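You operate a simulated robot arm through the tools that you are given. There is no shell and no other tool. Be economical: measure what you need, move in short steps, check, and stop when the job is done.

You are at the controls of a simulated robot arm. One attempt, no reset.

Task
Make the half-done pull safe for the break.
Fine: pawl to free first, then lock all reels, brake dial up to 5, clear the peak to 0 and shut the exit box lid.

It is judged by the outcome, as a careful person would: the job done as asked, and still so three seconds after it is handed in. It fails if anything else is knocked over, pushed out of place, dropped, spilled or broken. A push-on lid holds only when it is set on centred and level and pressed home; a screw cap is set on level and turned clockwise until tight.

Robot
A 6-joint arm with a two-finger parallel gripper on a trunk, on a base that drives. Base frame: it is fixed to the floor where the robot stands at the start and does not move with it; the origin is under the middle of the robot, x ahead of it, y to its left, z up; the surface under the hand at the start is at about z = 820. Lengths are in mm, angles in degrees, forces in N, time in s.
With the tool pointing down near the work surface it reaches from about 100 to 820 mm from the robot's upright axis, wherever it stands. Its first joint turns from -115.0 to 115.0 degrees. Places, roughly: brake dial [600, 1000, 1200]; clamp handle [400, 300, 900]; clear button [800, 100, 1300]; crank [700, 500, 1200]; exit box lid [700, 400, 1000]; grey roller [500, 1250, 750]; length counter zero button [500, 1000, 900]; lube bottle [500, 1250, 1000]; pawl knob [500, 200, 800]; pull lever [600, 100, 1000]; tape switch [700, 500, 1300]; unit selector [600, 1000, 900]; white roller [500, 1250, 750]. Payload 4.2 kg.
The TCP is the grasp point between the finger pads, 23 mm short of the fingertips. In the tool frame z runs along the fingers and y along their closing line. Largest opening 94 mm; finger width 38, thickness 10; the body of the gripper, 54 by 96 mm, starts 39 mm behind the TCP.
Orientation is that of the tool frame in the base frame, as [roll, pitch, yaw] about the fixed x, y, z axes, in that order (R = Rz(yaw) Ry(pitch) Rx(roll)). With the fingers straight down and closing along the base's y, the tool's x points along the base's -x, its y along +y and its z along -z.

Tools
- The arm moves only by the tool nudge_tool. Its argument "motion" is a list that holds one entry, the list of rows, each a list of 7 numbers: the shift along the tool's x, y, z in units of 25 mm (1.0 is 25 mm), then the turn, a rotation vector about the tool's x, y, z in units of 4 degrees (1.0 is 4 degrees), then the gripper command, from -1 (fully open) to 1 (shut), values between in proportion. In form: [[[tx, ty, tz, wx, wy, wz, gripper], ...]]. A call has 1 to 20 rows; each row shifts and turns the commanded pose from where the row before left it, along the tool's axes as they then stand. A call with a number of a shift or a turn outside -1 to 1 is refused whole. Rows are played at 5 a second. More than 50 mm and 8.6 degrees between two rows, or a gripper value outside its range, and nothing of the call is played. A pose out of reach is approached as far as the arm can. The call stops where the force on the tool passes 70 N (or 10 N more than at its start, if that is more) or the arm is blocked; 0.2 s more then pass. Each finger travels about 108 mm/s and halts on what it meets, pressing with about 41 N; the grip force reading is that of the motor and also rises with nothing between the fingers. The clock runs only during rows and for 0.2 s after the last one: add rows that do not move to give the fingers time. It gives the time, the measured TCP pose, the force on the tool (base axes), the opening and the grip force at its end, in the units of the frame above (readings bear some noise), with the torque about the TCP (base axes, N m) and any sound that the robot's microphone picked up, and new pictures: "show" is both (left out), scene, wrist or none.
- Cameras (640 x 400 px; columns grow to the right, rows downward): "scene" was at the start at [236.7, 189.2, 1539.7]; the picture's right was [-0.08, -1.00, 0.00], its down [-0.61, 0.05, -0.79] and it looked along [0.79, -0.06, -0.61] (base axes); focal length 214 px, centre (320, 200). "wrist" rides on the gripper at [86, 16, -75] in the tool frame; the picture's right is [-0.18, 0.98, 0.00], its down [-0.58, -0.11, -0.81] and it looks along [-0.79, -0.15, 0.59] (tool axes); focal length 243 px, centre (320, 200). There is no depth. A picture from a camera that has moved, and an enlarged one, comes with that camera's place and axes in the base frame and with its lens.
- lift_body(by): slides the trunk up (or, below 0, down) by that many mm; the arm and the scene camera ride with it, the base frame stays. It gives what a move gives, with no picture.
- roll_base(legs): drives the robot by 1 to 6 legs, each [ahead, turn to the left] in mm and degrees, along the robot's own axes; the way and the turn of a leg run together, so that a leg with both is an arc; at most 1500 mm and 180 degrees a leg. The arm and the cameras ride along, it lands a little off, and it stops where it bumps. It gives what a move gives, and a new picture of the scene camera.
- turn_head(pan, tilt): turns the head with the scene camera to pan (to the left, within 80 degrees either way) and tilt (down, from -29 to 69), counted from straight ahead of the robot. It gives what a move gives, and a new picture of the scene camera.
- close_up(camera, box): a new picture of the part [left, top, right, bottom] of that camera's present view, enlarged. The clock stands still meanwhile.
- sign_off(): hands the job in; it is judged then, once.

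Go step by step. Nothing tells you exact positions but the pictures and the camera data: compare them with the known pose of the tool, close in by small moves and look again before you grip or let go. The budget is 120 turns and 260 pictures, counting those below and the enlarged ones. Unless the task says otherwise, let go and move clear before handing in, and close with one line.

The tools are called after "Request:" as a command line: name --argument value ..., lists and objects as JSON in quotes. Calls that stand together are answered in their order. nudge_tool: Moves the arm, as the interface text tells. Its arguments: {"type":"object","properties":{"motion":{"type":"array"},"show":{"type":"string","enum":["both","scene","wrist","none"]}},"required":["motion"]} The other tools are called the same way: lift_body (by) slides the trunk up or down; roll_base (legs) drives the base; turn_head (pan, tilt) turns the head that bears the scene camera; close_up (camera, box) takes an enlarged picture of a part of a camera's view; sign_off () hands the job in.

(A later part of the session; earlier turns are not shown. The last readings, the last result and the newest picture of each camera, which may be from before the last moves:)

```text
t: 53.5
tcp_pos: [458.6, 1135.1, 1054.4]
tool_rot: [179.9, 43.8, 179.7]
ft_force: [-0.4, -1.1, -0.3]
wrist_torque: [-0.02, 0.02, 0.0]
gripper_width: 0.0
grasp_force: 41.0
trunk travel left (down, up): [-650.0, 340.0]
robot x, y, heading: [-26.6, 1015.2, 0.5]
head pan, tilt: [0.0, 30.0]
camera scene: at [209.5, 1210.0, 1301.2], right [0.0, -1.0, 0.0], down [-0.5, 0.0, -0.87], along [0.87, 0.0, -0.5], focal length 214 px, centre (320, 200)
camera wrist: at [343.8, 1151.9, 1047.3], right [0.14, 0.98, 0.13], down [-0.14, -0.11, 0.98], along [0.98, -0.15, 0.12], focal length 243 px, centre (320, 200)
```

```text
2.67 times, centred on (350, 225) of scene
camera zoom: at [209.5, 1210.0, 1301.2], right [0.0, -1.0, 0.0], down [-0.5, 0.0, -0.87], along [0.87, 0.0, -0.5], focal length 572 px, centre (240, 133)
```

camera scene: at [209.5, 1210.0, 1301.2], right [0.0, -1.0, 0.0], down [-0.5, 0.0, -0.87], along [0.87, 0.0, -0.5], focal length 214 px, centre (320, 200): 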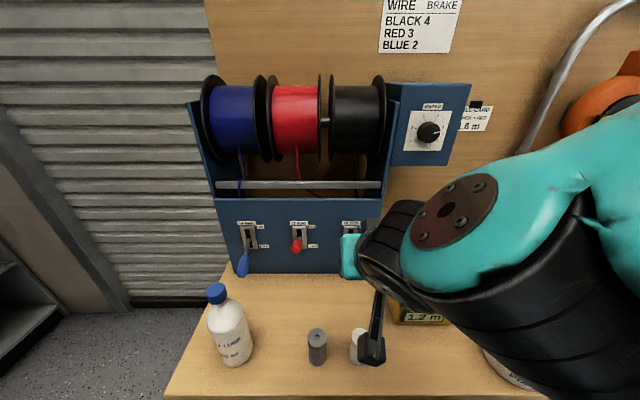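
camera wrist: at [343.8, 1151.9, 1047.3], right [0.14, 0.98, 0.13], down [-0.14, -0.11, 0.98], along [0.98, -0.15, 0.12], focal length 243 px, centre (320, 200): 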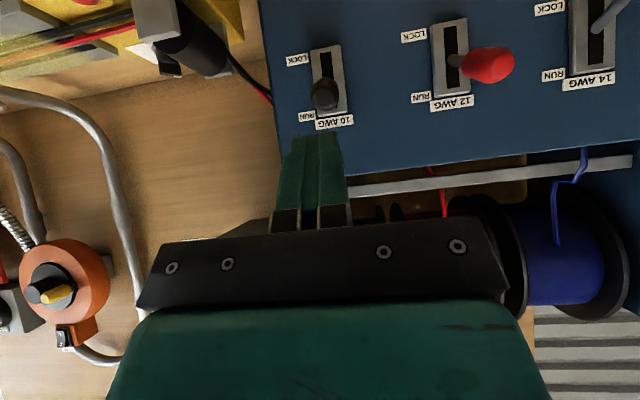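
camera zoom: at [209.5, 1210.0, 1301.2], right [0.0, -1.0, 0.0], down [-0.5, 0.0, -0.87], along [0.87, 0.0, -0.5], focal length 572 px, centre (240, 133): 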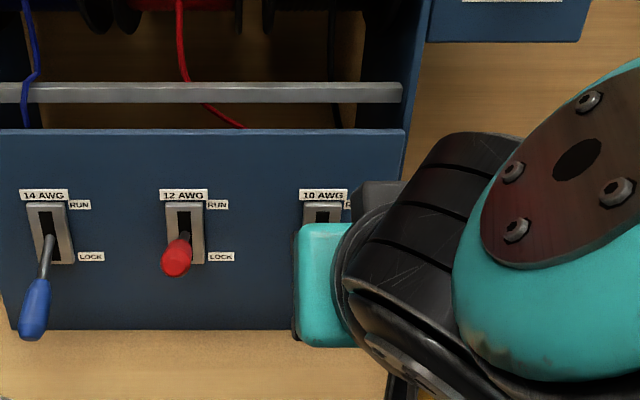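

The wrist view confirms the black tip near (556, 1135, 986). Moving forward above it then down to touch.

Request:
nudge_tool --motion '[[[-0.72, 0, 0.69, 0, 0, 0, 1], [-0.72, 0, 0.69, 0, 0, 0, 1], [-0.72, 0, 0.69, 0, 0, 0, 1], [0.55, 0, 0.58, 0, 0, 0, 1], [0.41, 0, 0.43, 0, 0, 0, 1]]]'

```text
t: 54.7
tcp_pos: [531.8, 1136.9, 1020.4]
tool_rot: [179.9, 43.9, 179.9]
ft_force: [-13.2, -2.1, 8.8]
wrist_torque: [-0.17, 0.24, 0.1]
gripper_width: 0.1
grasp_force: 41.1
trunk travel left (down, up): [-650.0, 340.0]
robot x, y, heading: [-30.2, 1012.8, 0.2]
head pan, tilt: [0.0, 30.0]
camera scene: at [208.8, 1209.8, 1301.6], right [0.0, -1.0, 0.0], down [-0.5, 0.0, -0.87], along [0.87, 0.0, -0.5], focal length 214 px, centre (320, 200)
camera wrist: at [418.0, 1152.6, 1013.3], right [0.13, 0.98, 0.13], down [-0.14, -0.11, 0.98], along [0.98, -0.15, 0.12], focal length 243 px, centre (320, 200)
```

scene: 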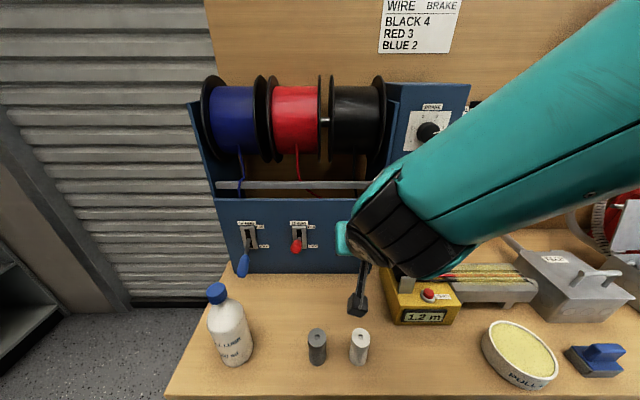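
wrist: 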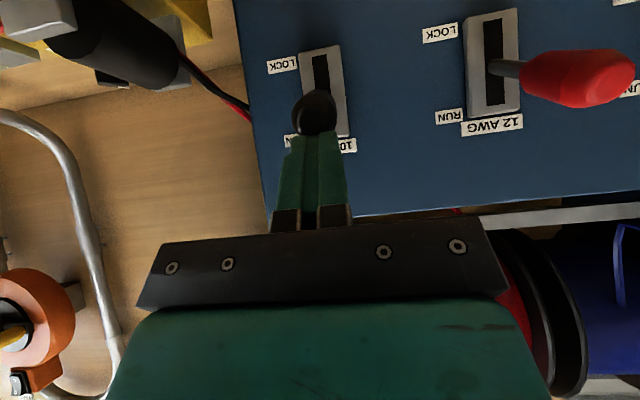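

Contact on top of the handle. Pushing down.

Request:
nudge_tool --motion '[[[0.28, 0, 0.29, 0, 0, 0, 1], [0.28, 0, 0.29, 0, 0, 0, 1], [0.28, 0, 0.29, 0, 0, 0, 1], [0.28, 0, 0.29, 0, 0, 0, 1], [0.28, 0, 0.29, 0, 0, 0, 1]]]'

```text
t: 55.9
tcp_pos: [532.1, 1136.1, 969.5]
tool_rot: [179.9, 44.1, 179.8]
ft_force: [0.2, -0.2, 0.7]
wrist_torque: [-0.04, -0.01, 0.01]
gripper_width: 0.2
grasp_force: 40.8
trunk travel left (down, up): [-650.0, 340.0]
robot x, y, heading: [-31.5, 1010.1, 0.1]
head pan, tilt: [0.0, 30.0]
camera scene: at [209.8, 1209.9, 1301.2], right [0.0, -1.0, 0.0], down [-0.5, 0.0, -0.87], along [0.87, 0.0, -0.5], focal length 214 px, centre (320, 200)
camera wrist: at [418.4, 1152.1, 962.6], right [0.14, 0.98, 0.13], down [-0.14, -0.11, 0.98], along [0.98, -0.15, 0.12], focal length 243 px, centre (320, 200)
```

scene: 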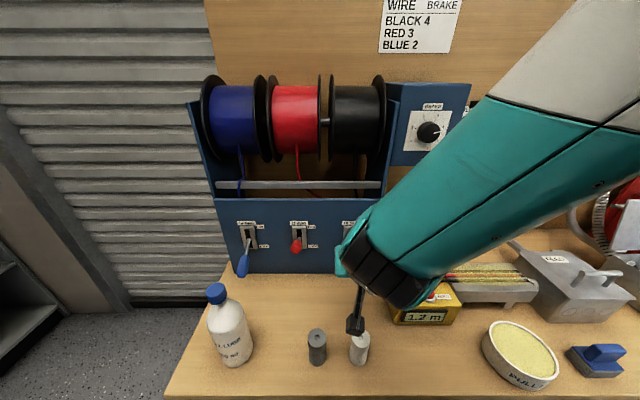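
wrist: 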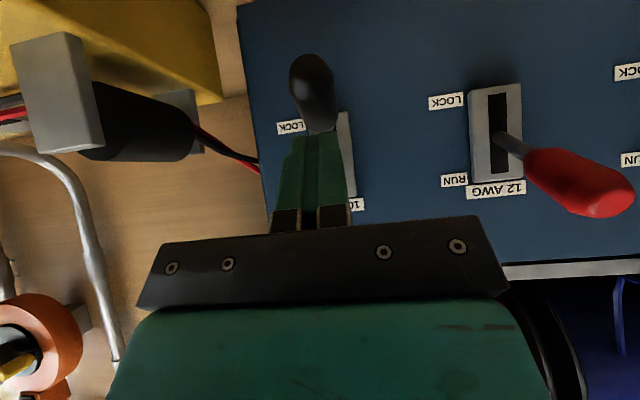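

Black lever went down with a snap. Raising, then shifting left 124 mm above the red lever.

Request:
nudge_tool --motion '[[[-0.69, 0, -0.72, 0, 0, 0, 1], [-0.69, 0, -0.72, 0, 0, 0, 1], [-0.69, 0, -0.72, 0, 0, 0, 1], [-0.41, 0, -0.43, 0, 0, 0, 1], [0, 1, 0, 0, 0, 0, 1], [0, 1, 0, 0, 0, 0, 1], [0, 1, 0, 0, 0, 0, 1], [0, 1, 0, 0, 0, 0, 1], [0, 0.95, 0, 0, 0, 0, 1]]]'

Request:
close_up --camera "wrist" --box '[120, 0, 600, 240]'

```text
t: 57.9
tcp_pos: [532.9, 1260.4, 1058.6]
tool_rot: [179.8, 43.9, 179.8]
ft_force: [-0.8, 0.1, 0.5]
wrist_torque: [0.02, 0.0, -0.01]
gripper_width: 0.0
grasp_force: 40.8
trunk travel left (down, up): [-650.0, 340.0]
robot x, y, heading: [-34.2, 1010.7, 0.3]
head pan, tilt: [0.0, 30.0]
camera scene: at [209.7, 1209.8, 1301.2], right [0.0, -1.0, 0.0], down [-0.5, 0.0, -0.87], along [0.87, 0.0, -0.5], focal length 214 px, centre (320, 200)
camera wrist: at [418.7, 1275.8, 1052.2], right [0.14, 0.98, 0.13], down [-0.14, -0.11, 0.98], along [0.98, -0.15, 0.12], focal length 243 px, centre (320, 200)
```

scene: 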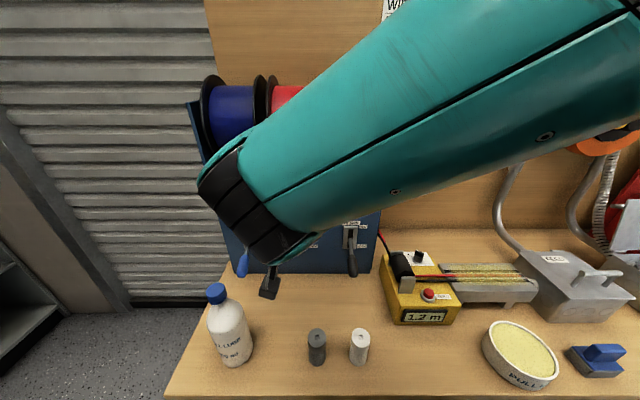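
wrist: 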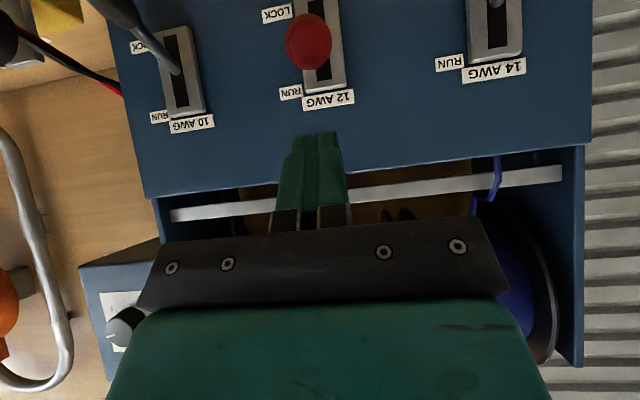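

```text
1.33 times, centred on (360, 120) of wrist
camera zoom: at [418.7, 1275.8, 1052.2], right [0.14, 0.98, 0.13], down [-0.14, -0.11, 0.98], along [0.98, -0.15, 0.12], focal length 324 px, centre (267, 307)
```

zoom: 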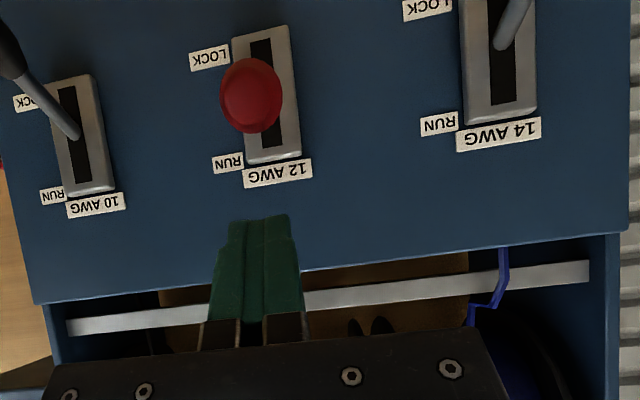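

Red lever directly ahead-below. Pushing it down the same 90 mm.

Request:
nudge_tool --motion '[[[0.55, 0, 0.58, 0, 0, 0, 1], [0.4, 0, 0.42, 0, 0, 0, 1], [0.28, 0, 0.29, 0, 0, 0, 1], [0.28, 0, 0.29, 0, 0, 0, 1], [0.28, 0, 0.29, 0, 0, 0, 1], [0.28, 0, 0.29, 0, 0, 0, 1], [0.28, 0, 0.29, 0, 0, 0, 1], [0.1, 0, 0.1, 0, 0, 0, 1]]]' --show "wrist"

Request:
nudge_tool --motion '[[[-0.69, 0, -0.72, 0, 0, 0, 1], [-0.69, 0, -0.72, 0, 0, 0, 1], [-0.69, 0, -0.72, 0, 0, 0, 1], [-0.69, 0, -0.72, 0, 0, 0, 1], [0, 0, -1, 0, 0, 0, 1], [0, 0, -1, 0, 0, 0, 1], [0, 0, -1, 0, 0, 0, 1]]]'

```text
t: 59.7
tcp_pos: [533.0, 1259.1, 969.2]
tool_rot: [180.0, 43.8, 179.8]
ft_force: [0.0, -0.4, -0.4]
wrist_torque: [0.0, 0.01, 0.0]
gripper_width: 0.1
grasp_force: 41.2
trunk travel left (down, up): [-650.0, 340.0]
robot x, y, heading: [-30.5, 1014.4, -0.1]
head pan, tilt: [0.0, 30.0]
camera wrist: at [418.8, 1276.2, 963.6], right [0.14, 0.98, 0.13], down [-0.14, -0.11, 0.98], along [0.98, -0.15, 0.12], focal length 243 px, centre (320, 200)
```

wrist: 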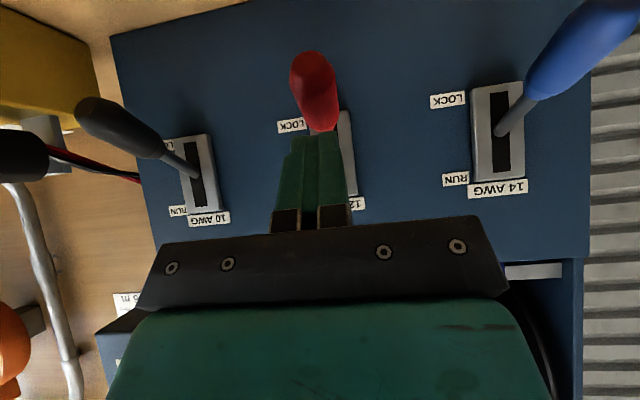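

```text
t: 61.3
tcp_pos: [480.3, 1259.5, 1125.1]
tool_rot: [180.0, 43.8, 179.8]
ft_force: [0.1, 0.3, 0.1]
wrist_torque: [0.01, 0.0, 0.0]
gripper_width: 0.0
grasp_force: 41.2
trunk travel left (down, up): [-650.0, 340.0]
robot x, y, heading: [-30.1, 1012.7, 0.5]
head pan, tilt: [0.0, 30.0]
camera scene: at [209.9, 1210.1, 1301.1], right [0.0, -1.0, 0.0], down [-0.5, 0.0, -0.87], along [0.87, 0.0, -0.5], focal length 214 px, centre (320, 200)
camera wrist: at [365.2, 1276.2, 1117.3], right [0.14, 0.98, 0.13], down [-0.14, -0.11, 0.98], along [0.98, -0.15, 0.12], focal length 243 px, centre (320, 200)
```

scene: 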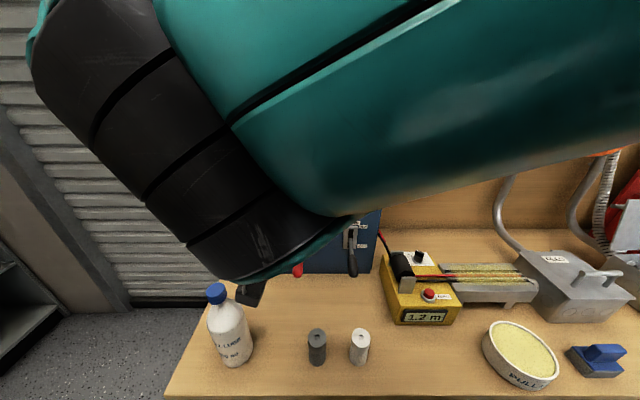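
wrist: 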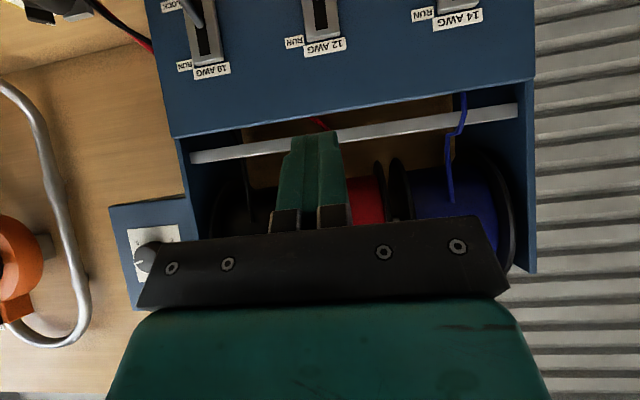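

Both levers moved to LOCK (I'll verify later). The dial is around (642, 996, 1207); raising the trunk, levelling the tool to horizontal and shifting right in front of it.

Request:
lift_body --by 90

Request:
nudge_tool --motion '[[[0, -0.95, 0, 0, -1, 0, 1], [0, -0.95, 0, 0, -1, 0, 0], [0, -0.95, 0, 0, -1, 0, -0.3], [0, -0.95, 0, 0, -1, 0, -0.3], [0, -0.95, 0, 0, -1, 0, -0.3], [0, -0.95, 0, 0, -1, 0, -0.3], [0, -0.95, 0, 0, -1, 0, -0.3], [0, -0.95, 0, 0, -1, 0, -0.3], [0, -0.95, 0, 0, -1, 0, -0.3], [0, -0.95, 0, 0, -1, 0, -0.3], [0, -0.95, 0, 0, -1, 0, -0.3], [0, -0.1, 0, 0, -0.55, 0, -0.3]]]'

Request:
close_up --camera "scene" --box '[210, 180, 410, 305]'

```text
t: 62.6
tcp_pos: [480.9, 1260.2, 1213.8]
tool_rot: [179.9, 43.8, 179.8]
ft_force: [0.4, 0.0, 0.9]
wrist_torque: [-0.01, 0.0, -0.04]
gripper_width: 0.2
grasp_force: 40.8
trunk travel left (down, up): [-740.0, 250.0]
robot x, y, heading: [-32.4, 1013.1, 0.3]
head pan, tilt: [0.0, 30.0]
```

```text
t: 65.2
tcp_pos: [547.2, 1076.9, 1277.6]
tool_rot: [38.9, 89.9, 38.7]
ft_force: [0.4, -0.4, -0.2]
wrist_torque: [0.01, 0.02, 0.0]
gripper_width: 61.1
grasp_force: 0.0
out of reach, approached as far as the arm can: row 7, 8, 9, 10, 11, 12
trunk travel left (down, up): [-740.0, 250.0]
robot x, y, heading: [-35.8, 1011.0, 0.1]
head pan, tilt: [0.0, 30.0]
camera scene: at [209.6, 1209.9, 1391.2], right [0.0, -1.0, 0.0], down [-0.5, 0.0, -0.87], along [0.87, 0.0, -0.5], focal length 214 px, centre (320, 200)
camera wrist: at [472.0, 1093.2, 1190.2], right [0.0, 0.98, 0.19], down [-0.81, -0.11, 0.58], along [0.59, -0.15, 0.79], focal length 243 px, centre (320, 200)
```

scene: 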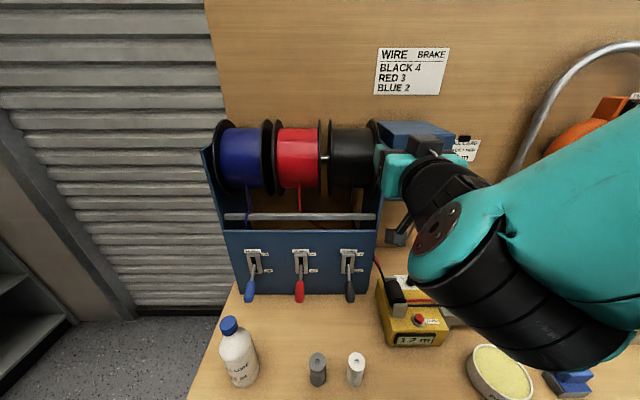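
wrist: 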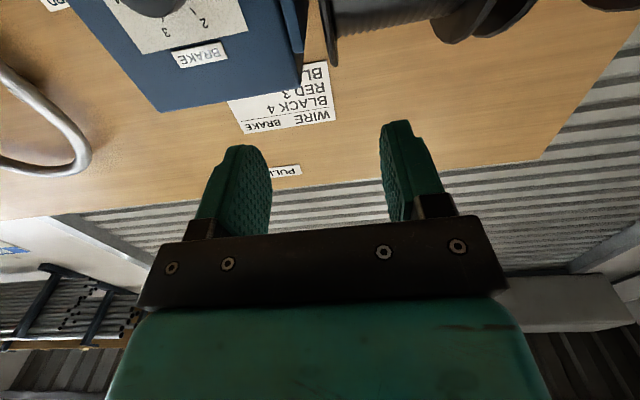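

```text
3.20 times, centred on (310, 242) of scene
camera zoom: at [209.6, 1209.9, 1391.2], right [0.0, -1.0, 0.0], down [-0.5, 0.0, -0.87], along [0.87, 0.0, -0.5], focal length 686 px, centre (352, 64)
```

zoom: 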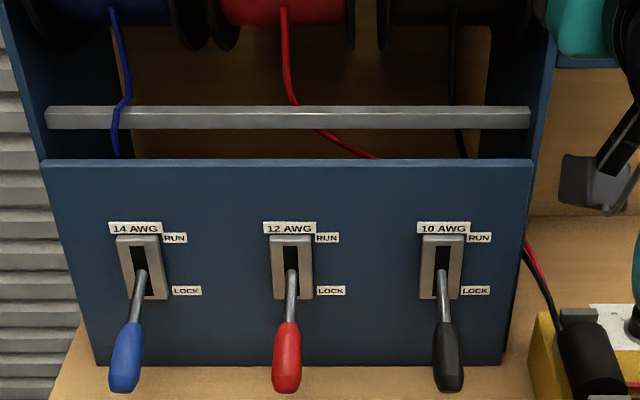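

All three reels are at LOCK. The arm is cramped here, so I'll back the base about 130 mm.

Request:
roll_base --legs '[[-130, 0]]'

Request:
nudge_tool --motion '[[[0, -0.8, 0, 0, 0, 0, -0.3], [0, -0.8, 0, 0, 0, 0, -0.3], [0.9, -0.8, 0, 0, 0, 0, -0.3], [0.9, -0.8, 0, 0, 0, 0, -0.3], [0.9, 0, 0, 0, 0, 0, -0.3]]]'

```text
t: 66.5
tcp_pos: [416.5, 1076.3, 1278.6]
tool_rot: [42.9, 89.9, 42.6]
ft_force: [-0.8, -0.2, -0.3]
wrist_torque: [0.04, -0.01, 0.0]
gripper_width: 61.1
grasp_force: 0.1
trunk travel left (down, up): [-740.0, 250.0]
robot x, y, heading: [-161.9, 1014.2, 0.5]
head pan, tilt: [0.0, 30.0]
camera scene: at [79.0, 1209.4, 1391.2], right [0.0, -1.0, 0.0], down [-0.5, 0.0, -0.87], along [0.87, 0.0, -0.5], focal length 214 px, centre (320, 200)
```

scene: 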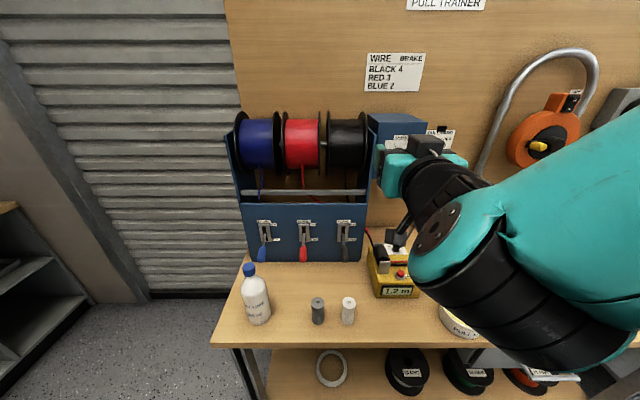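

```text
t: 67.7
tcp_pos: [467.6, 1025.7, 1245.8]
tool_rot: [67.0, 89.9, 66.8]
ft_force: [-1.8, 0.9, 0.6]
wrist_torque: [0.03, 0.0, 0.0]
gripper_width: 61.0
grasp_force: 0.0
out of reach, approached as far as the arm can: row 1, 2, 3, 4, 5
trunk travel left (down, up): [-740.0, 250.0]
robot x, y, heading: [-163.4, 1013.0, -0.0]
head pan, tilt: [0.0, 30.0]
camera scene: at [78.6, 1209.1, 1391.3], right [0.0, -1.0, 0.0], down [-0.5, 0.0, -0.87], along [0.87, 0.0, -0.5], focal length 214 px, centre (320, 200)
camera wrist: at [393.8, 1042.1, 1157.8], right [0.01, 0.98, 0.19], down [-0.81, -0.11, 0.58], along [0.59, -0.15, 0.79], focal length 243 px, centre (320, 200)
```

scene: 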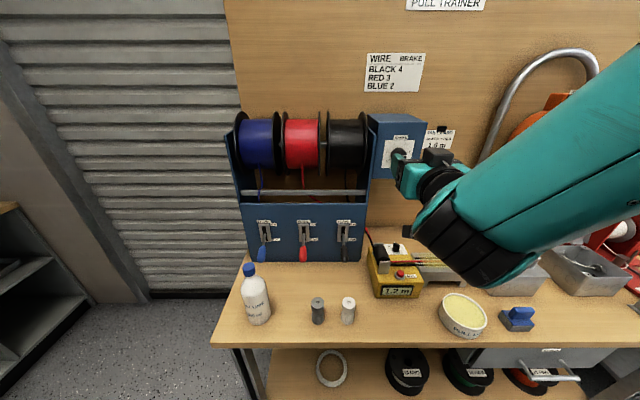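
wrist: 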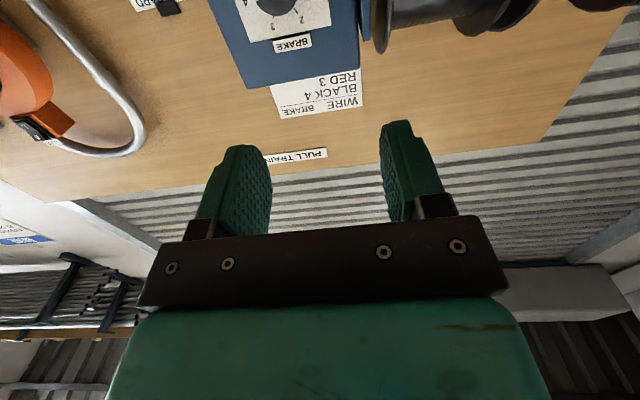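

Request:
nudge_tool --motion '[[[0.4, -0.3, 0.7, 0, 0, 0, -0.3], [0.4, -0.3, 0.7, 0, 0, 0, -0.3], [0.3, -0.3, 0.7, 0, 0, 0, -0.3]]]'

```text
t: 68.5
tcp_pos: [521.1, 1002.2, 1218.0]
tool_rot: [43.9, 89.9, 43.6]
ft_force: [-1.0, 1.0, 0.3]
wrist_torque: [0.01, 0.03, -0.07]
gripper_width: 61.1
grasp_force: 0.0
trunk travel left (down, up): [-740.0, 250.0]
robot x, y, heading: [-162.1, 1009.7, 0.2]
head pan, tilt: [0.0, 30.0]
camera scene: at [78.7, 1209.5, 1391.2], right [0.0, -1.0, 0.0], down [-0.5, 0.0, -0.87], along [0.87, 0.0, -0.5], focal length 214 px, centre (320, 200)
camera wrist: at [446.6, 1020.2, 1130.3], right [0.0, 0.98, 0.19], down [-0.81, -0.11, 0.58], along [0.59, -0.15, 0.79], focal length 243 px, centre (320, 200)
```

scene: 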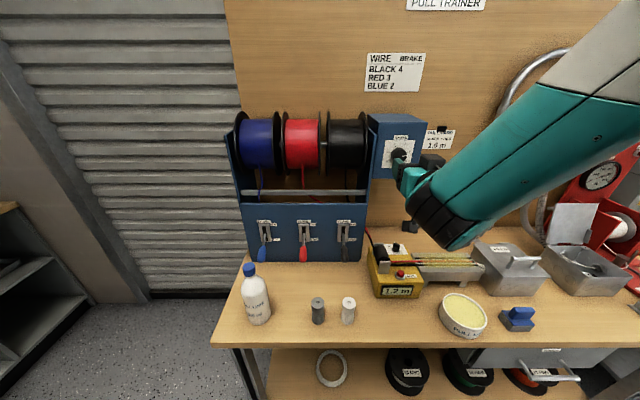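
wrist: 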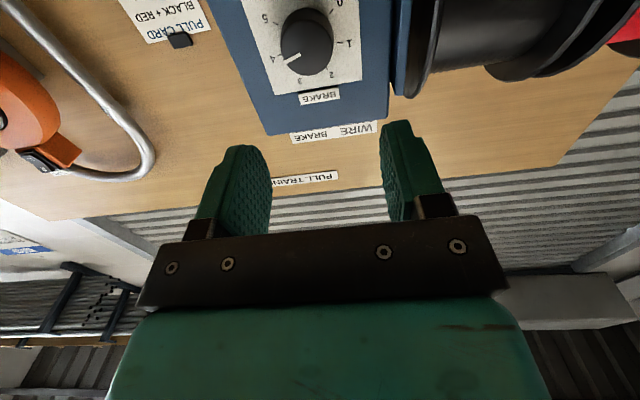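

The dial reads 4, knob centred near y 997, z 1203. Approaching.

Request:
nudge_tool --motion '[[[0.15, -0.05, 1, 0, 0, 0, -0.3], [0.2, -0.08, 1, 0, 0, 0, -0.3], [0.2, -0.08, 0.8, 0, 0, 0, -0.3]]]'

Request:
close_up --camera "scene" --box '[350, 100, 470, 175]'

```text
t: 69.2
tcp_pos: [592.1, 998.0, 1204.2]
tool_rot: [29.0, 89.8, 28.6]
ft_force: [0.6, 0.7, -0.3]
wrist_torque: [-0.04, 0.04, -0.02]
gripper_width: 61.0
grasp_force: 0.2
trunk travel left (down, up): [-740.0, 250.0]
robot x, y, heading: [-158.7, 1013.4, 0.2]
head pan, tilt: [0.0, 30.0]
camera scene: at [78.7, 1209.4, 1391.2], right [0.0, -1.0, 0.0], down [-0.5, 0.0, -0.87], along [0.87, 0.0, -0.5], focal length 214 px, centre (320, 200)
camera wrist: at [517.3, 1014.8, 1116.8], right [0.0, 0.98, 0.18], down [-0.81, -0.11, 0.58], along [0.59, -0.15, 0.79], focal length 243 px, centre (320, 200)
```

scene: 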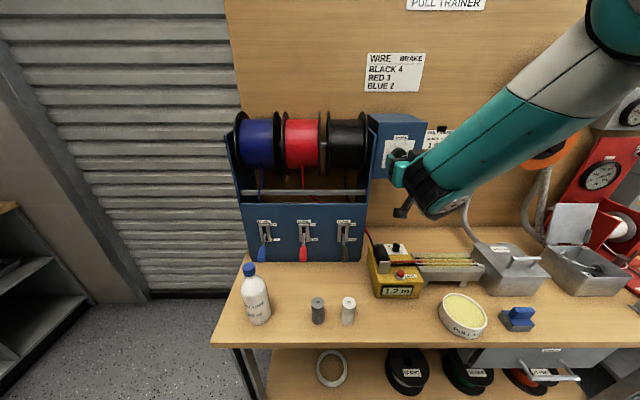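
wrist: 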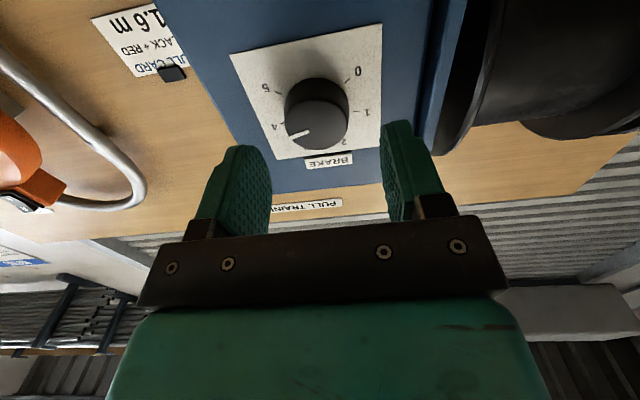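

```text
5.33 times, centred on (410, 138) of scene
camera zoom: at [78.7, 1209.4, 1391.2], right [0.0, -1.0, 0.0], down [-0.5, 0.0, -0.87], along [0.87, 0.0, -0.5], focal length 1144 px, centre (-160, 533)
```

zoom: 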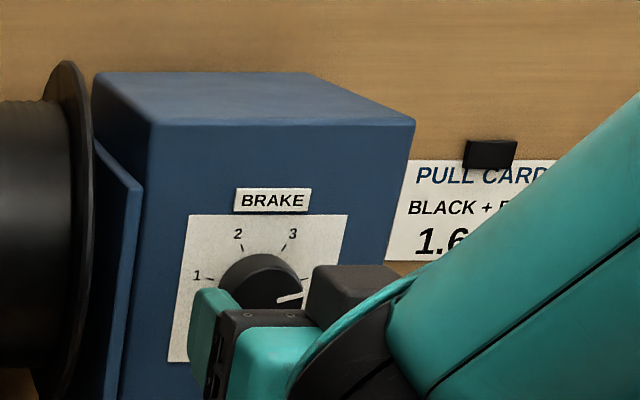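

Advancing 35 mm so the pads straddle the knob, then gripping.

Request:
nudge_tool --motion '[[[-0.1, -0.03, 0.7, 0, 0, 0, -0.3], [0, 0, 0.7, 0, 0, 0, -0.3], [0, 0, 0, 0, 0, 0, 0], [0, 0, 0, 0, 0, 0, 0.5], [0, 0, 0, 0, 0, 0, 0.5], [0, 0, 0, 0, 0, 0, 0.5]]]'

Request:
close_up --camera "wrist" --box '[200, 50, 440, 200]'

Request:
close_up --camera "scene" --box '[350, 100, 470, 175]'

```text
t: 70.7
tcp_pos: [628.5, 996.8, 1206.8]
tool_rot: [37.1, 89.9, 36.8]
ft_force: [3.6, -6.3, 1.2]
wrist_torque: [-0.01, 0.12, -0.33]
gripper_width: 38.7
grasp_force: 45.3
trunk travel left (down, up): [-740.0, 250.0]
robot x, y, heading: [-163.3, 1015.2, -0.0]
head pan, tilt: [0.0, 30.0]
camera scene: at [79.3, 1208.8, 1391.2], right [0.0, -1.0, 0.0], down [-0.5, 0.0, -0.87], along [0.87, 0.0, -0.5], focal length 214 px, centre (320, 200)
camera wrist: at [552.7, 1012.7, 1119.1], right [0.01, 0.98, 0.18], down [-0.81, -0.1, 0.58], along [0.59, -0.15, 0.79], focal length 243 px, centre (320, 200)
```

scene: 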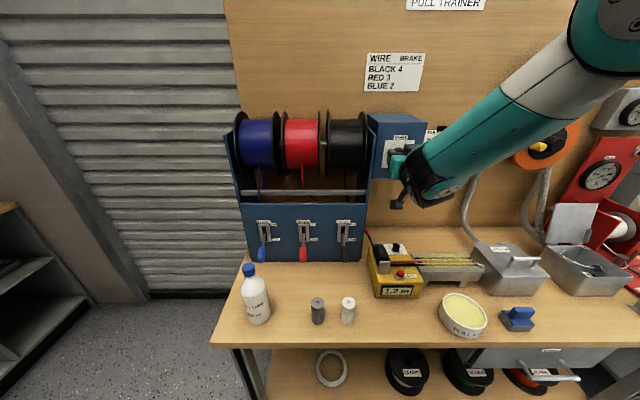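
wrist: 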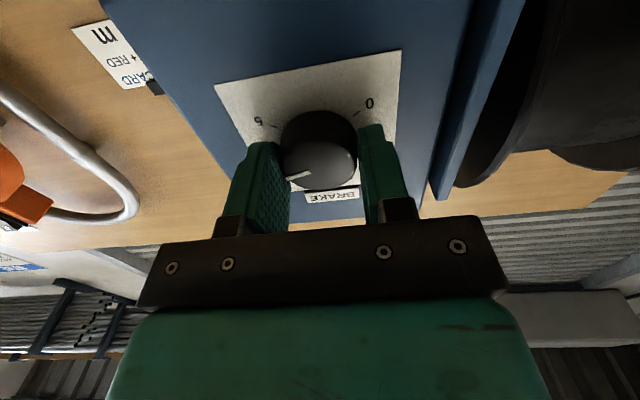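

```text
2.67 times, centred on (320, 125) of wrist
camera zoom: at [552.7, 1012.7, 1119.1], right [0.01, 0.98, 0.18], down [-0.81, -0.1, 0.58], along [0.59, -0.15, 0.79], focal length 647 px, centre (320, 400)
```

zoom: 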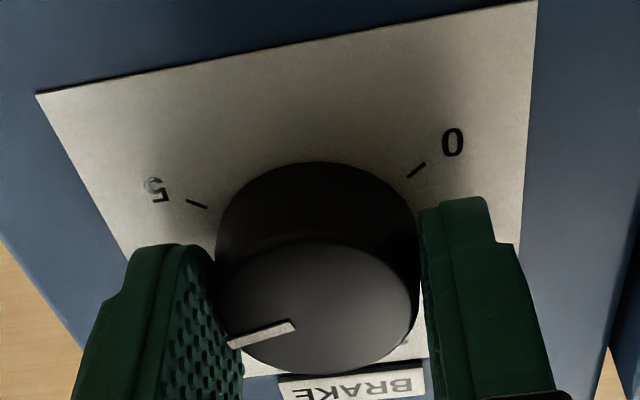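

```text
5.33 times, centred on (410, 138) of scene
camera zoom: at [79.3, 1208.8, 1391.2], right [0.0, -1.0, 0.0], down [-0.5, 0.0, -0.87], along [0.87, 0.0, -0.5], focal length 1144 px, centre (-160, 533)
```

zoom: 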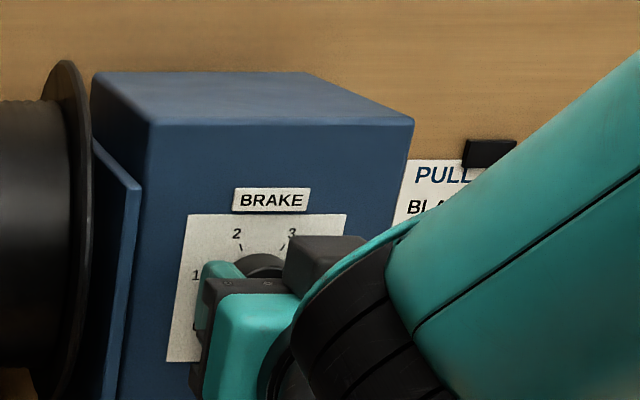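

Gripped at 38.7 mm, the knob's diameter. Turning clockwise about 50° from 4 to 5 (in two parts).

Request:
nudge_tool --motion '[[[0, 0, 0, 0, 0, 1, 0.5], [0, 0, 0, 0, 0, 1, 0.5], [0, 0, 0, 0, 0, 1, 0.5], [0, 0, 0, 0, 0, 1, 0.5], [0, 0, 0, 0, 0, 1, 0.5], [0, 0, 0, 0, 0, 1, 0.5], [0, 0, 0, 0, 0, 1, 0.5], [0, 0, 0, 0, 0, 1, 0.5], [0, 0, 0, 0, 0, 1, 0.5], [0, 0, 0, 0, 0, 1, 0.5]]]'

Request:
close_up --camera "wrist" --box '[200, 50, 440, 200]'

```text
t: 72.8
tcp_pos: [627.0, 995.2, 1206.2]
tool_rot: [90.1, 49.9, 89.7]
ft_force: [-3.8, -19.9, -9.2]
wrist_torque: [0.0, 0.27, -0.55]
gripper_width: 38.6
grasp_force: 44.6
trunk travel left (down, up): [-740.0, 250.0]
robot x, y, heading: [-158.0, 1011.2, 0.1]
head pan, tilt: [0.0, 30.0]
camera scene: at [79.2, 1207.7, 1391.2], right [0.0, -1.0, 0.0], down [-0.5, 0.0, -0.87], along [0.87, 0.0, -0.5], focal length 214 px, centre (320, 200)
camera wrist: at [552.8, 1063.5, 1149.9], right [0.01, 0.63, 0.77], down [-0.81, -0.45, 0.38], along [0.59, -0.63, 0.51], focal length 243 px, centre (320, 200)
```

scene: 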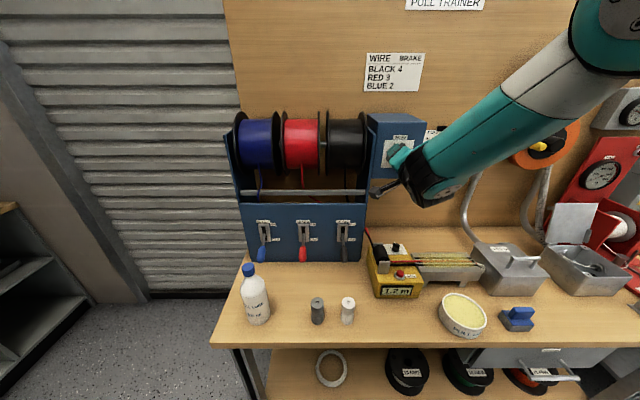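
wrist: 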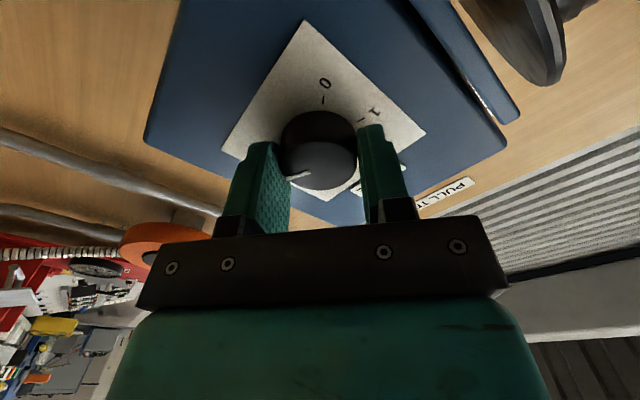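

```text
2.67 times, centred on (320, 125) of wrist
camera zoom: at [552.8, 1063.5, 1149.9], right [0.01, 0.63, 0.77], down [-0.81, -0.45, 0.38], along [0.59, -0.63, 0.51], focal length 647 px, centre (320, 400)
```

zoom: 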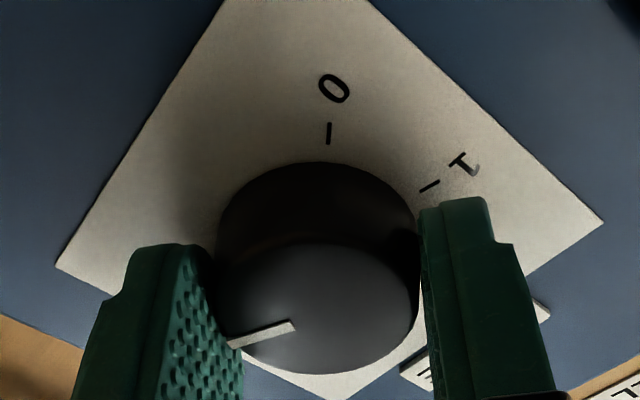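

About 40° turned; spacing looks like 45°. A bit more, then release and back off to look.

Request:
nudge_tool --motion '[[[0, 0, 0, 0, 0, 1, 0.5], [0, 0, 0, 0, 0, 0.4, 0.5], [0, 0, 0, 0, 0, 0, 0.5], [0, 0, 0, 0, 0, 0, -0.3], [0, 0, 0, 0, 0, 0, -0.3], [0, 0, -0.8, 0, 0, 0, -0.3], [0, 0, -1, 0, 0, 0, -0.3], [0, 0, -1, 0, 0, -1, -0.3], [0, 0, -0.6, 0, 0, -1, -0.3], [0, 0, 0, 0, 0, -1, -0.3], [0, 0, 0, 0, 0, -1, -0.3], [0, 0, 0, 0, 0, -1, -0.3], [0, 0, 0, 0, 0, -1, -0.3], [0, 0, 0, 0, 0, -1, -0.3], [0, 0, 0, 0, 0, -1, -0.3], [0, 0, 0, 0, 0, -1, -0.3], [0, 0, 0, 0, 0, -1, -0.3]]]'

Request:
close_up --camera "wrist" --box '[200, 0, 440, 150]'

Request:
close_up --camera "scene" --box '[360, 110, 440, 160]'

```text
t: 76.5
tcp_pos: [542.3, 997.8, 1207.7]
tool_rot: [89.4, 84.4, 89.2]
ft_force: [0.5, -0.3, -0.5]
wrist_torque: [0.01, 0.01, -0.02]
gripper_width: 60.8
grasp_force: 0.2
trunk travel left (down, up): [-740.0, 250.0]
robot x, y, heading: [-162.4, 1009.4, 0.1]
head pan, tilt: [0.0, 30.0]
camera scene: at [79.0, 1209.1, 1391.2], right [0.0, -1.0, 0.0], down [-0.5, 0.0, -0.87], along [0.87, 0.0, -0.5], focal length 214 px, centre (320, 200)
camera wrist: at [467.5, 1021.9, 1121.8], right [0.0, 0.96, 0.28], down [-0.81, -0.16, 0.57], along [0.59, -0.23, 0.77], focal length 243 px, centre (320, 200)
```

scene: 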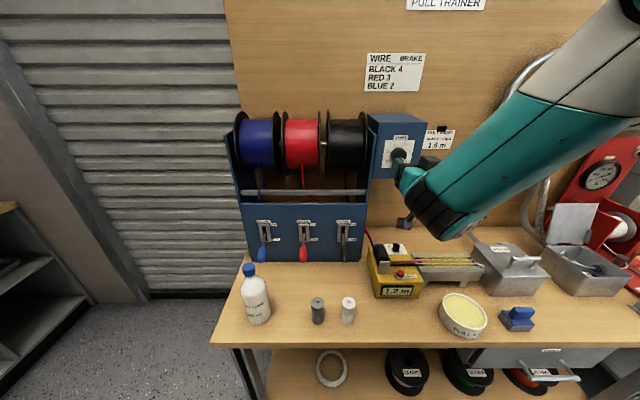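
wrist: 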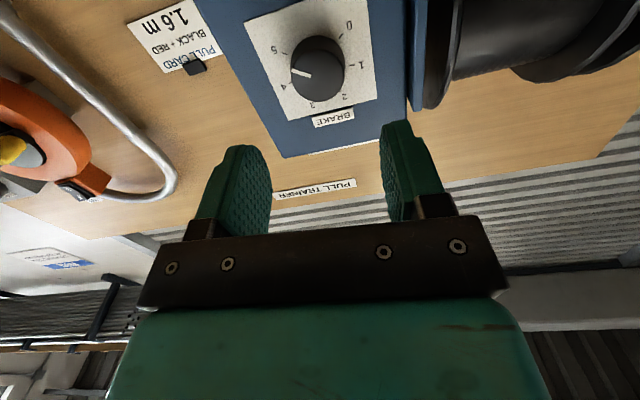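

```text
2.67 times, centred on (320, 75) of wrist
camera zoom: at [467.5, 1021.9, 1121.8], right [0.0, 0.96, 0.28], down [-0.81, -0.16, 0.57], along [0.59, -0.23, 0.77], focal length 647 px, centre (320, 533)
```

zoom: 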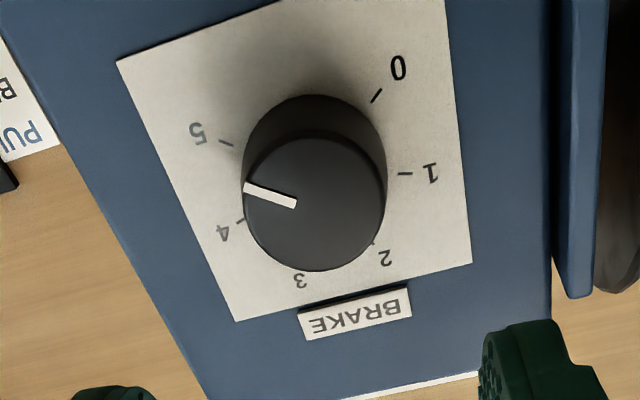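

```text
8.00 times, centred on (400, 135) of scene
camera zoom: at [79.0, 1209.1, 1391.2], right [0.0, -1.0, 0.0], down [-0.5, 0.0, -0.87], along [0.87, 0.0, -0.5], focal length 1716 px, centre (-320, 720)
```

zoom: 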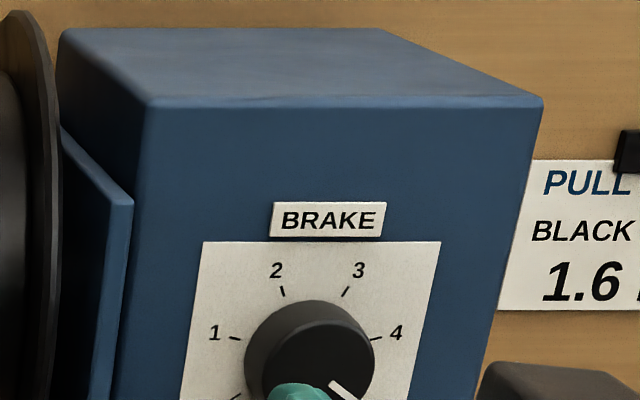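

The pointer is at or slightly past 5. I'll move the hand aside for a clear look.

Request:
nudge_tool --motion '[[[0, -0.8, 0, 0, 0, 0, -0.3], [0, -1, 0, 0, 0, 0, -0.3], [0, -1, 0, 0, 0, 0, -0.3], [0, -1, 0, 0, 0, 0, -0.3]]]' --show "none"

Request:
close_up --camera "scene" --box '[370, 130, 434, 170]'

Request:
close_up --camera "wrist" --box '[300, 0, 540, 150]'

```text
t: 77.5
tcp_pos: [542.2, 902.1, 1198.6]
tool_rot: [88.5, 84.4, 88.2]
ft_force: [-0.4, 1.2, 0.0]
wrist_torque: [0.04, 0.03, -0.01]
gripper_width: 61.2
grasp_force: 0.2
trunk travel left (down, up): [-740.0, 250.0]
robot x, y, heading: [-163.6, 1011.0, -0.0]
head pan, tilt: [0.0, 30.0]
```

```text
10.00 times, centred on (402, 150) of scene
camera zoom: at [78.9, 1209.6, 1391.1], right [0.0, -1.0, 0.0], down [-0.5, 0.0, -0.87], along [0.87, 0.0, -0.5], focal length 2145 px, centre (-500, 700)
```

zoom: 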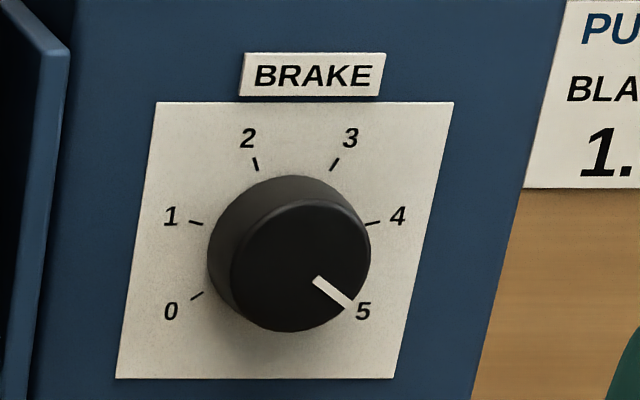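

```text
2.67 times, centred on (420, 75) of wrist
camera zoom: at [467.3, 927.8, 1112.9], right [0.0, 0.96, 0.28], down [-0.81, -0.16, 0.57], along [0.59, -0.23, 0.78], focal length 647 px, centre (53, 533)
```

zoom: 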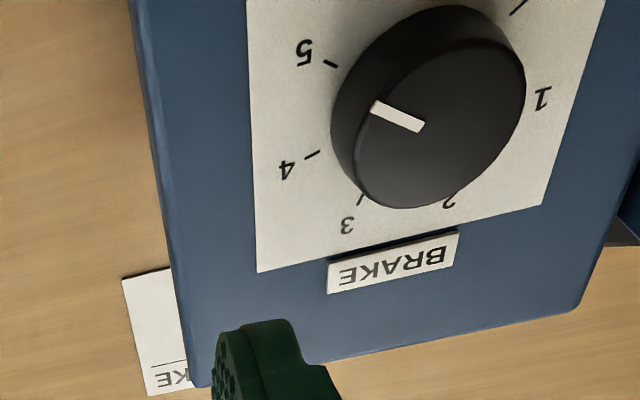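

By the panel geometry (50° spacing) the pointer sits at 125°, exactly 5. Now back to the winch end: drive right for the clear button.

Request:
nudge_tool --motion '[[[-0.5, 0, -1, 0, 0, 0, -0.3], [-0.5, 0, -0.8, 0, 0, 0, -0.3]]]' --show "none"

Request:
roll_base --legs '[[-100, 0], [0, -90], [900, 0], [0, 90]]'

```text
t: 78.0
tcp_pos: [496.3, 899.9, 1222.9]
tool_rot: [89.8, 84.4, 89.7]
ft_force: [0.0, -0.5, -1.0]
wrist_torque: [-0.02, 0.01, -0.02]
gripper_width: 60.9
grasp_force: 0.0
trunk travel left (down, up): [-740.0, 250.0]
robot x, y, heading: [-161.3, 1012.4, 0.3]
head pan, tilt: [0.0, 30.0]
```

```text
t: 91.2
tcp_pos: [402.7, 6.9, 1222.0]
tool_rot: [89.5, 84.4, 89.5]
ft_force: [1.2, -0.4, 0.2]
wrist_torque: [0.04, 0.01, -0.03]
gripper_width: 61.1
grasp_force: 0.1
trunk travel left (down, up): [-740.0, 250.0]
robot x, y, heading: [-253.2, 115.6, 0.2]
head pan, tilt: [0.0, 30.0]
camera scene: at [-16.6, 315.1, 1391.2], right [0.01, -1.0, 0.0], down [-0.5, 0.0, -0.87], along [0.87, 0.01, -0.5], focal length 214 px, centre (320, 200)
```

scene: 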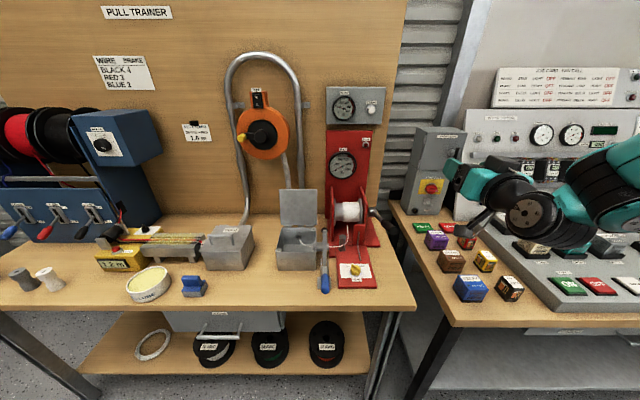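

Next: the CLEAR button, about (757, 147, 1299). I'll shift the hand left, close it, raise the trunk and drive forward.

Request:
nudge_tool --motion '[[[0, 1, 0, 0, 0, 0, 1], [0, 1, 0, 0, 0, 0, 1], [0, 1, 0, 0, 0, 0, 1], [0, 1, 0, 0, 0, 0, 1], [0, 1, 0, 0, 0, -0.7, 1], [0, 0.6, 0, 0, 0, -0.7, 1]]]' --show "none"

Request:
lift_body --by 80

Request:
roll_base --legs '[[230, 0]]'

Request:
close_up --camera "wrist" --box '[0, 0, 640, 400]'

```text
t: 92.5
tcp_pos: [402.3, 146.5, 1236.1]
tool_rot: [-23.2, 89.8, -23.1]
ft_force: [-0.8, -0.5, 0.5]
wrist_torque: [0.02, 0.0, -0.01]
gripper_width: 0.1
grasp_force: 40.9
trunk travel left (down, up): [-740.0, 250.0]
robot x, y, heading: [-255.9, 116.2, 0.3]
head pan, tilt: [0.0, 30.0]
```

```text
t: 93.7
tcp_pos: [402.8, 146.4, 1316.1]
tool_rot: [27.9, 89.8, 27.8]
ft_force: [-0.2, -0.3, 0.2]
wrist_torque: [0.02, 0.0, 0.02]
gripper_width: 0.0
grasp_force: 40.9
trunk travel left (down, up): [-820.0, 170.0]
robot x, y, heading: [-257.1, 120.1, 0.4]
head pan, tilt: [0.0, 30.0]
```

```text
t: 95.4
tcp_pos: [631.2, 150.0, 1316.2]
tool_rot: [27.1, 89.9, 27.1]
ft_force: [-0.2, 0.2, 0.1]
wrist_torque: [0.02, 0.03, -0.01]
gripper_width: 0.0
grasp_force: 40.6
trunk travel left (down, up): [-820.0, 170.0]
robot x, y, heading: [-30.4, 120.3, 0.2]
head pan, tilt: [0.0, 30.0]
camera scene: at [211.4, 317.1, 1471.2], right [0.01, -1.0, 0.0], down [-0.5, 0.0, -0.87], along [0.87, 0.01, -0.5], focal length 214 px, centre (320, 200)
```

scene: 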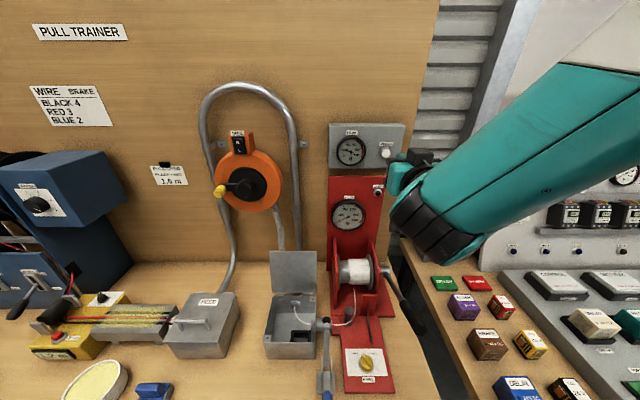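

```text
1.00 times, centred on (320, 200) of wrist (not enlarged: the box is as wide or as high as the picture)
camera zoom: at [555.8, 166.1, 1228.8], right [0.0, 0.98, 0.18], down [-0.81, -0.11, 0.58], along [0.59, -0.15, 0.79], focal length 243 px, centre (320, 200)
```

zoom: 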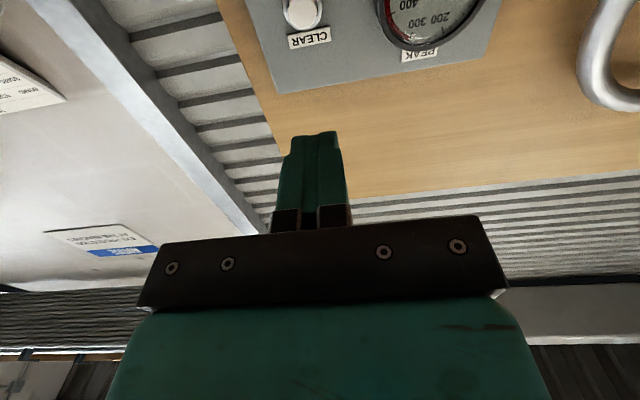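

Refined: button near (780, 142, 1291). Closing in and looking again.

Request:
nudge_tool --motion '[[[0.5, -0.15, 0.9, 0, 0, 0, 1], [0.46, -0.17, 0.9, 0, 0, 0, 1], [0, 0, 0.9, 0, 0, 0, 1]]]'

Request:
close_up --camera "scene" --box '[310, 110, 430, 185]'

Request:
close_up --camera "wrist" --box '[200, 0, 440, 150]'

```text
t: 96.2
tcp_pos: [696.9, 143.0, 1292.0]
tool_rot: [-156.9, 89.9, -156.8]
ft_force: [0.7, 0.4, 0.4]
wrist_torque: [0.02, -0.01, 0.02]
gripper_width: 0.0
grasp_force: 41.5
trunk travel left (down, up): [-820.0, 170.0]
robot x, y, heading: [-25.2, 118.1, 0.5]
head pan, tilt: [0.0, 30.0]
camera scene: at [211.2, 317.2, 1471.2], right [0.01, -1.0, 0.0], down [-0.5, 0.0, -0.87], along [0.87, 0.01, -0.5], focal length 214 px, centre (320, 200)
camera wrist: at [622.9, 158.4, 1204.6], right [0.0, 0.98, 0.18], down [-0.81, -0.11, 0.58], along [0.59, -0.15, 0.79], focal length 243 px, centre (320, 200)
```

scene: 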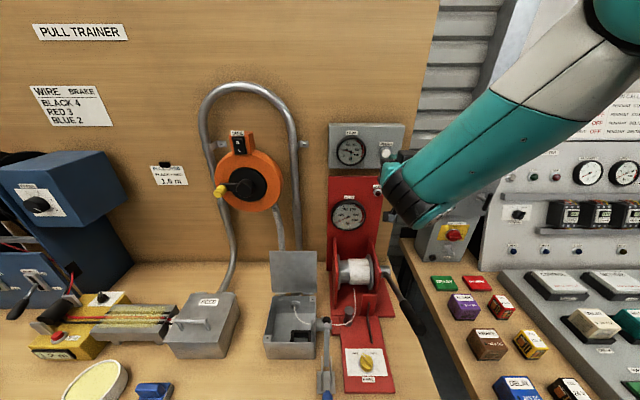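
wrist: 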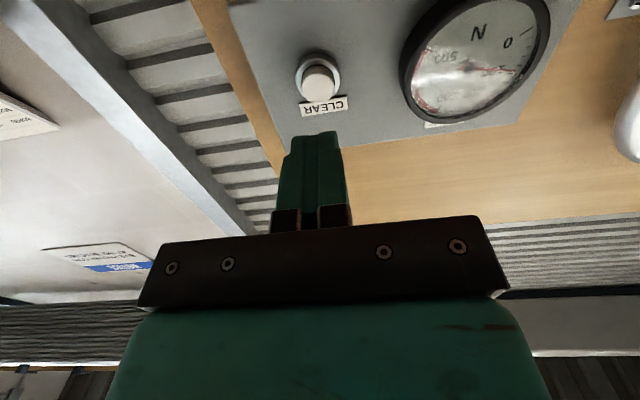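

```text
5.33 times, centred on (370, 148) of scene
camera zoom: at [211.2, 317.2, 1471.2], right [0.01, -1.0, 0.0], down [-0.5, 0.0, -0.87], along [0.87, 0.01, -0.5], focal length 1144 px, centre (53, 480)
```

zoom: 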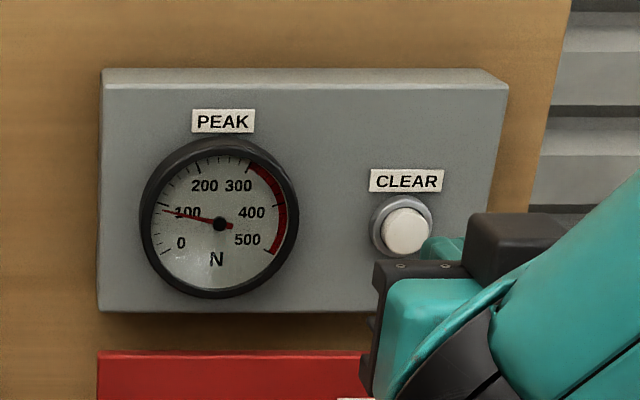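

```text
2.67 times, centred on (320, 75) of wrist
camera zoom: at [622.9, 158.4, 1204.6], right [0.0, 0.98, 0.18], down [-0.81, -0.11, 0.58], along [0.59, -0.15, 0.79], focal length 647 px, centre (320, 533)
```

zoom: 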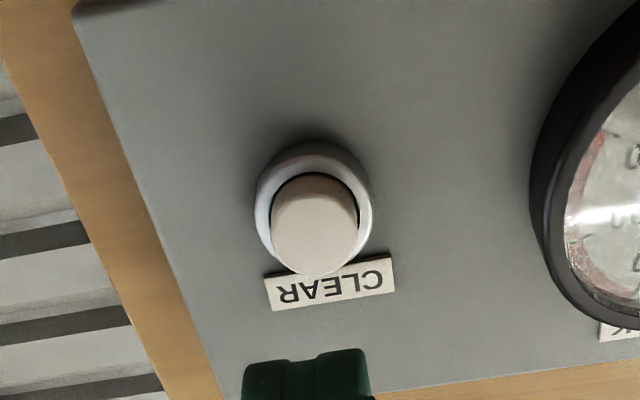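

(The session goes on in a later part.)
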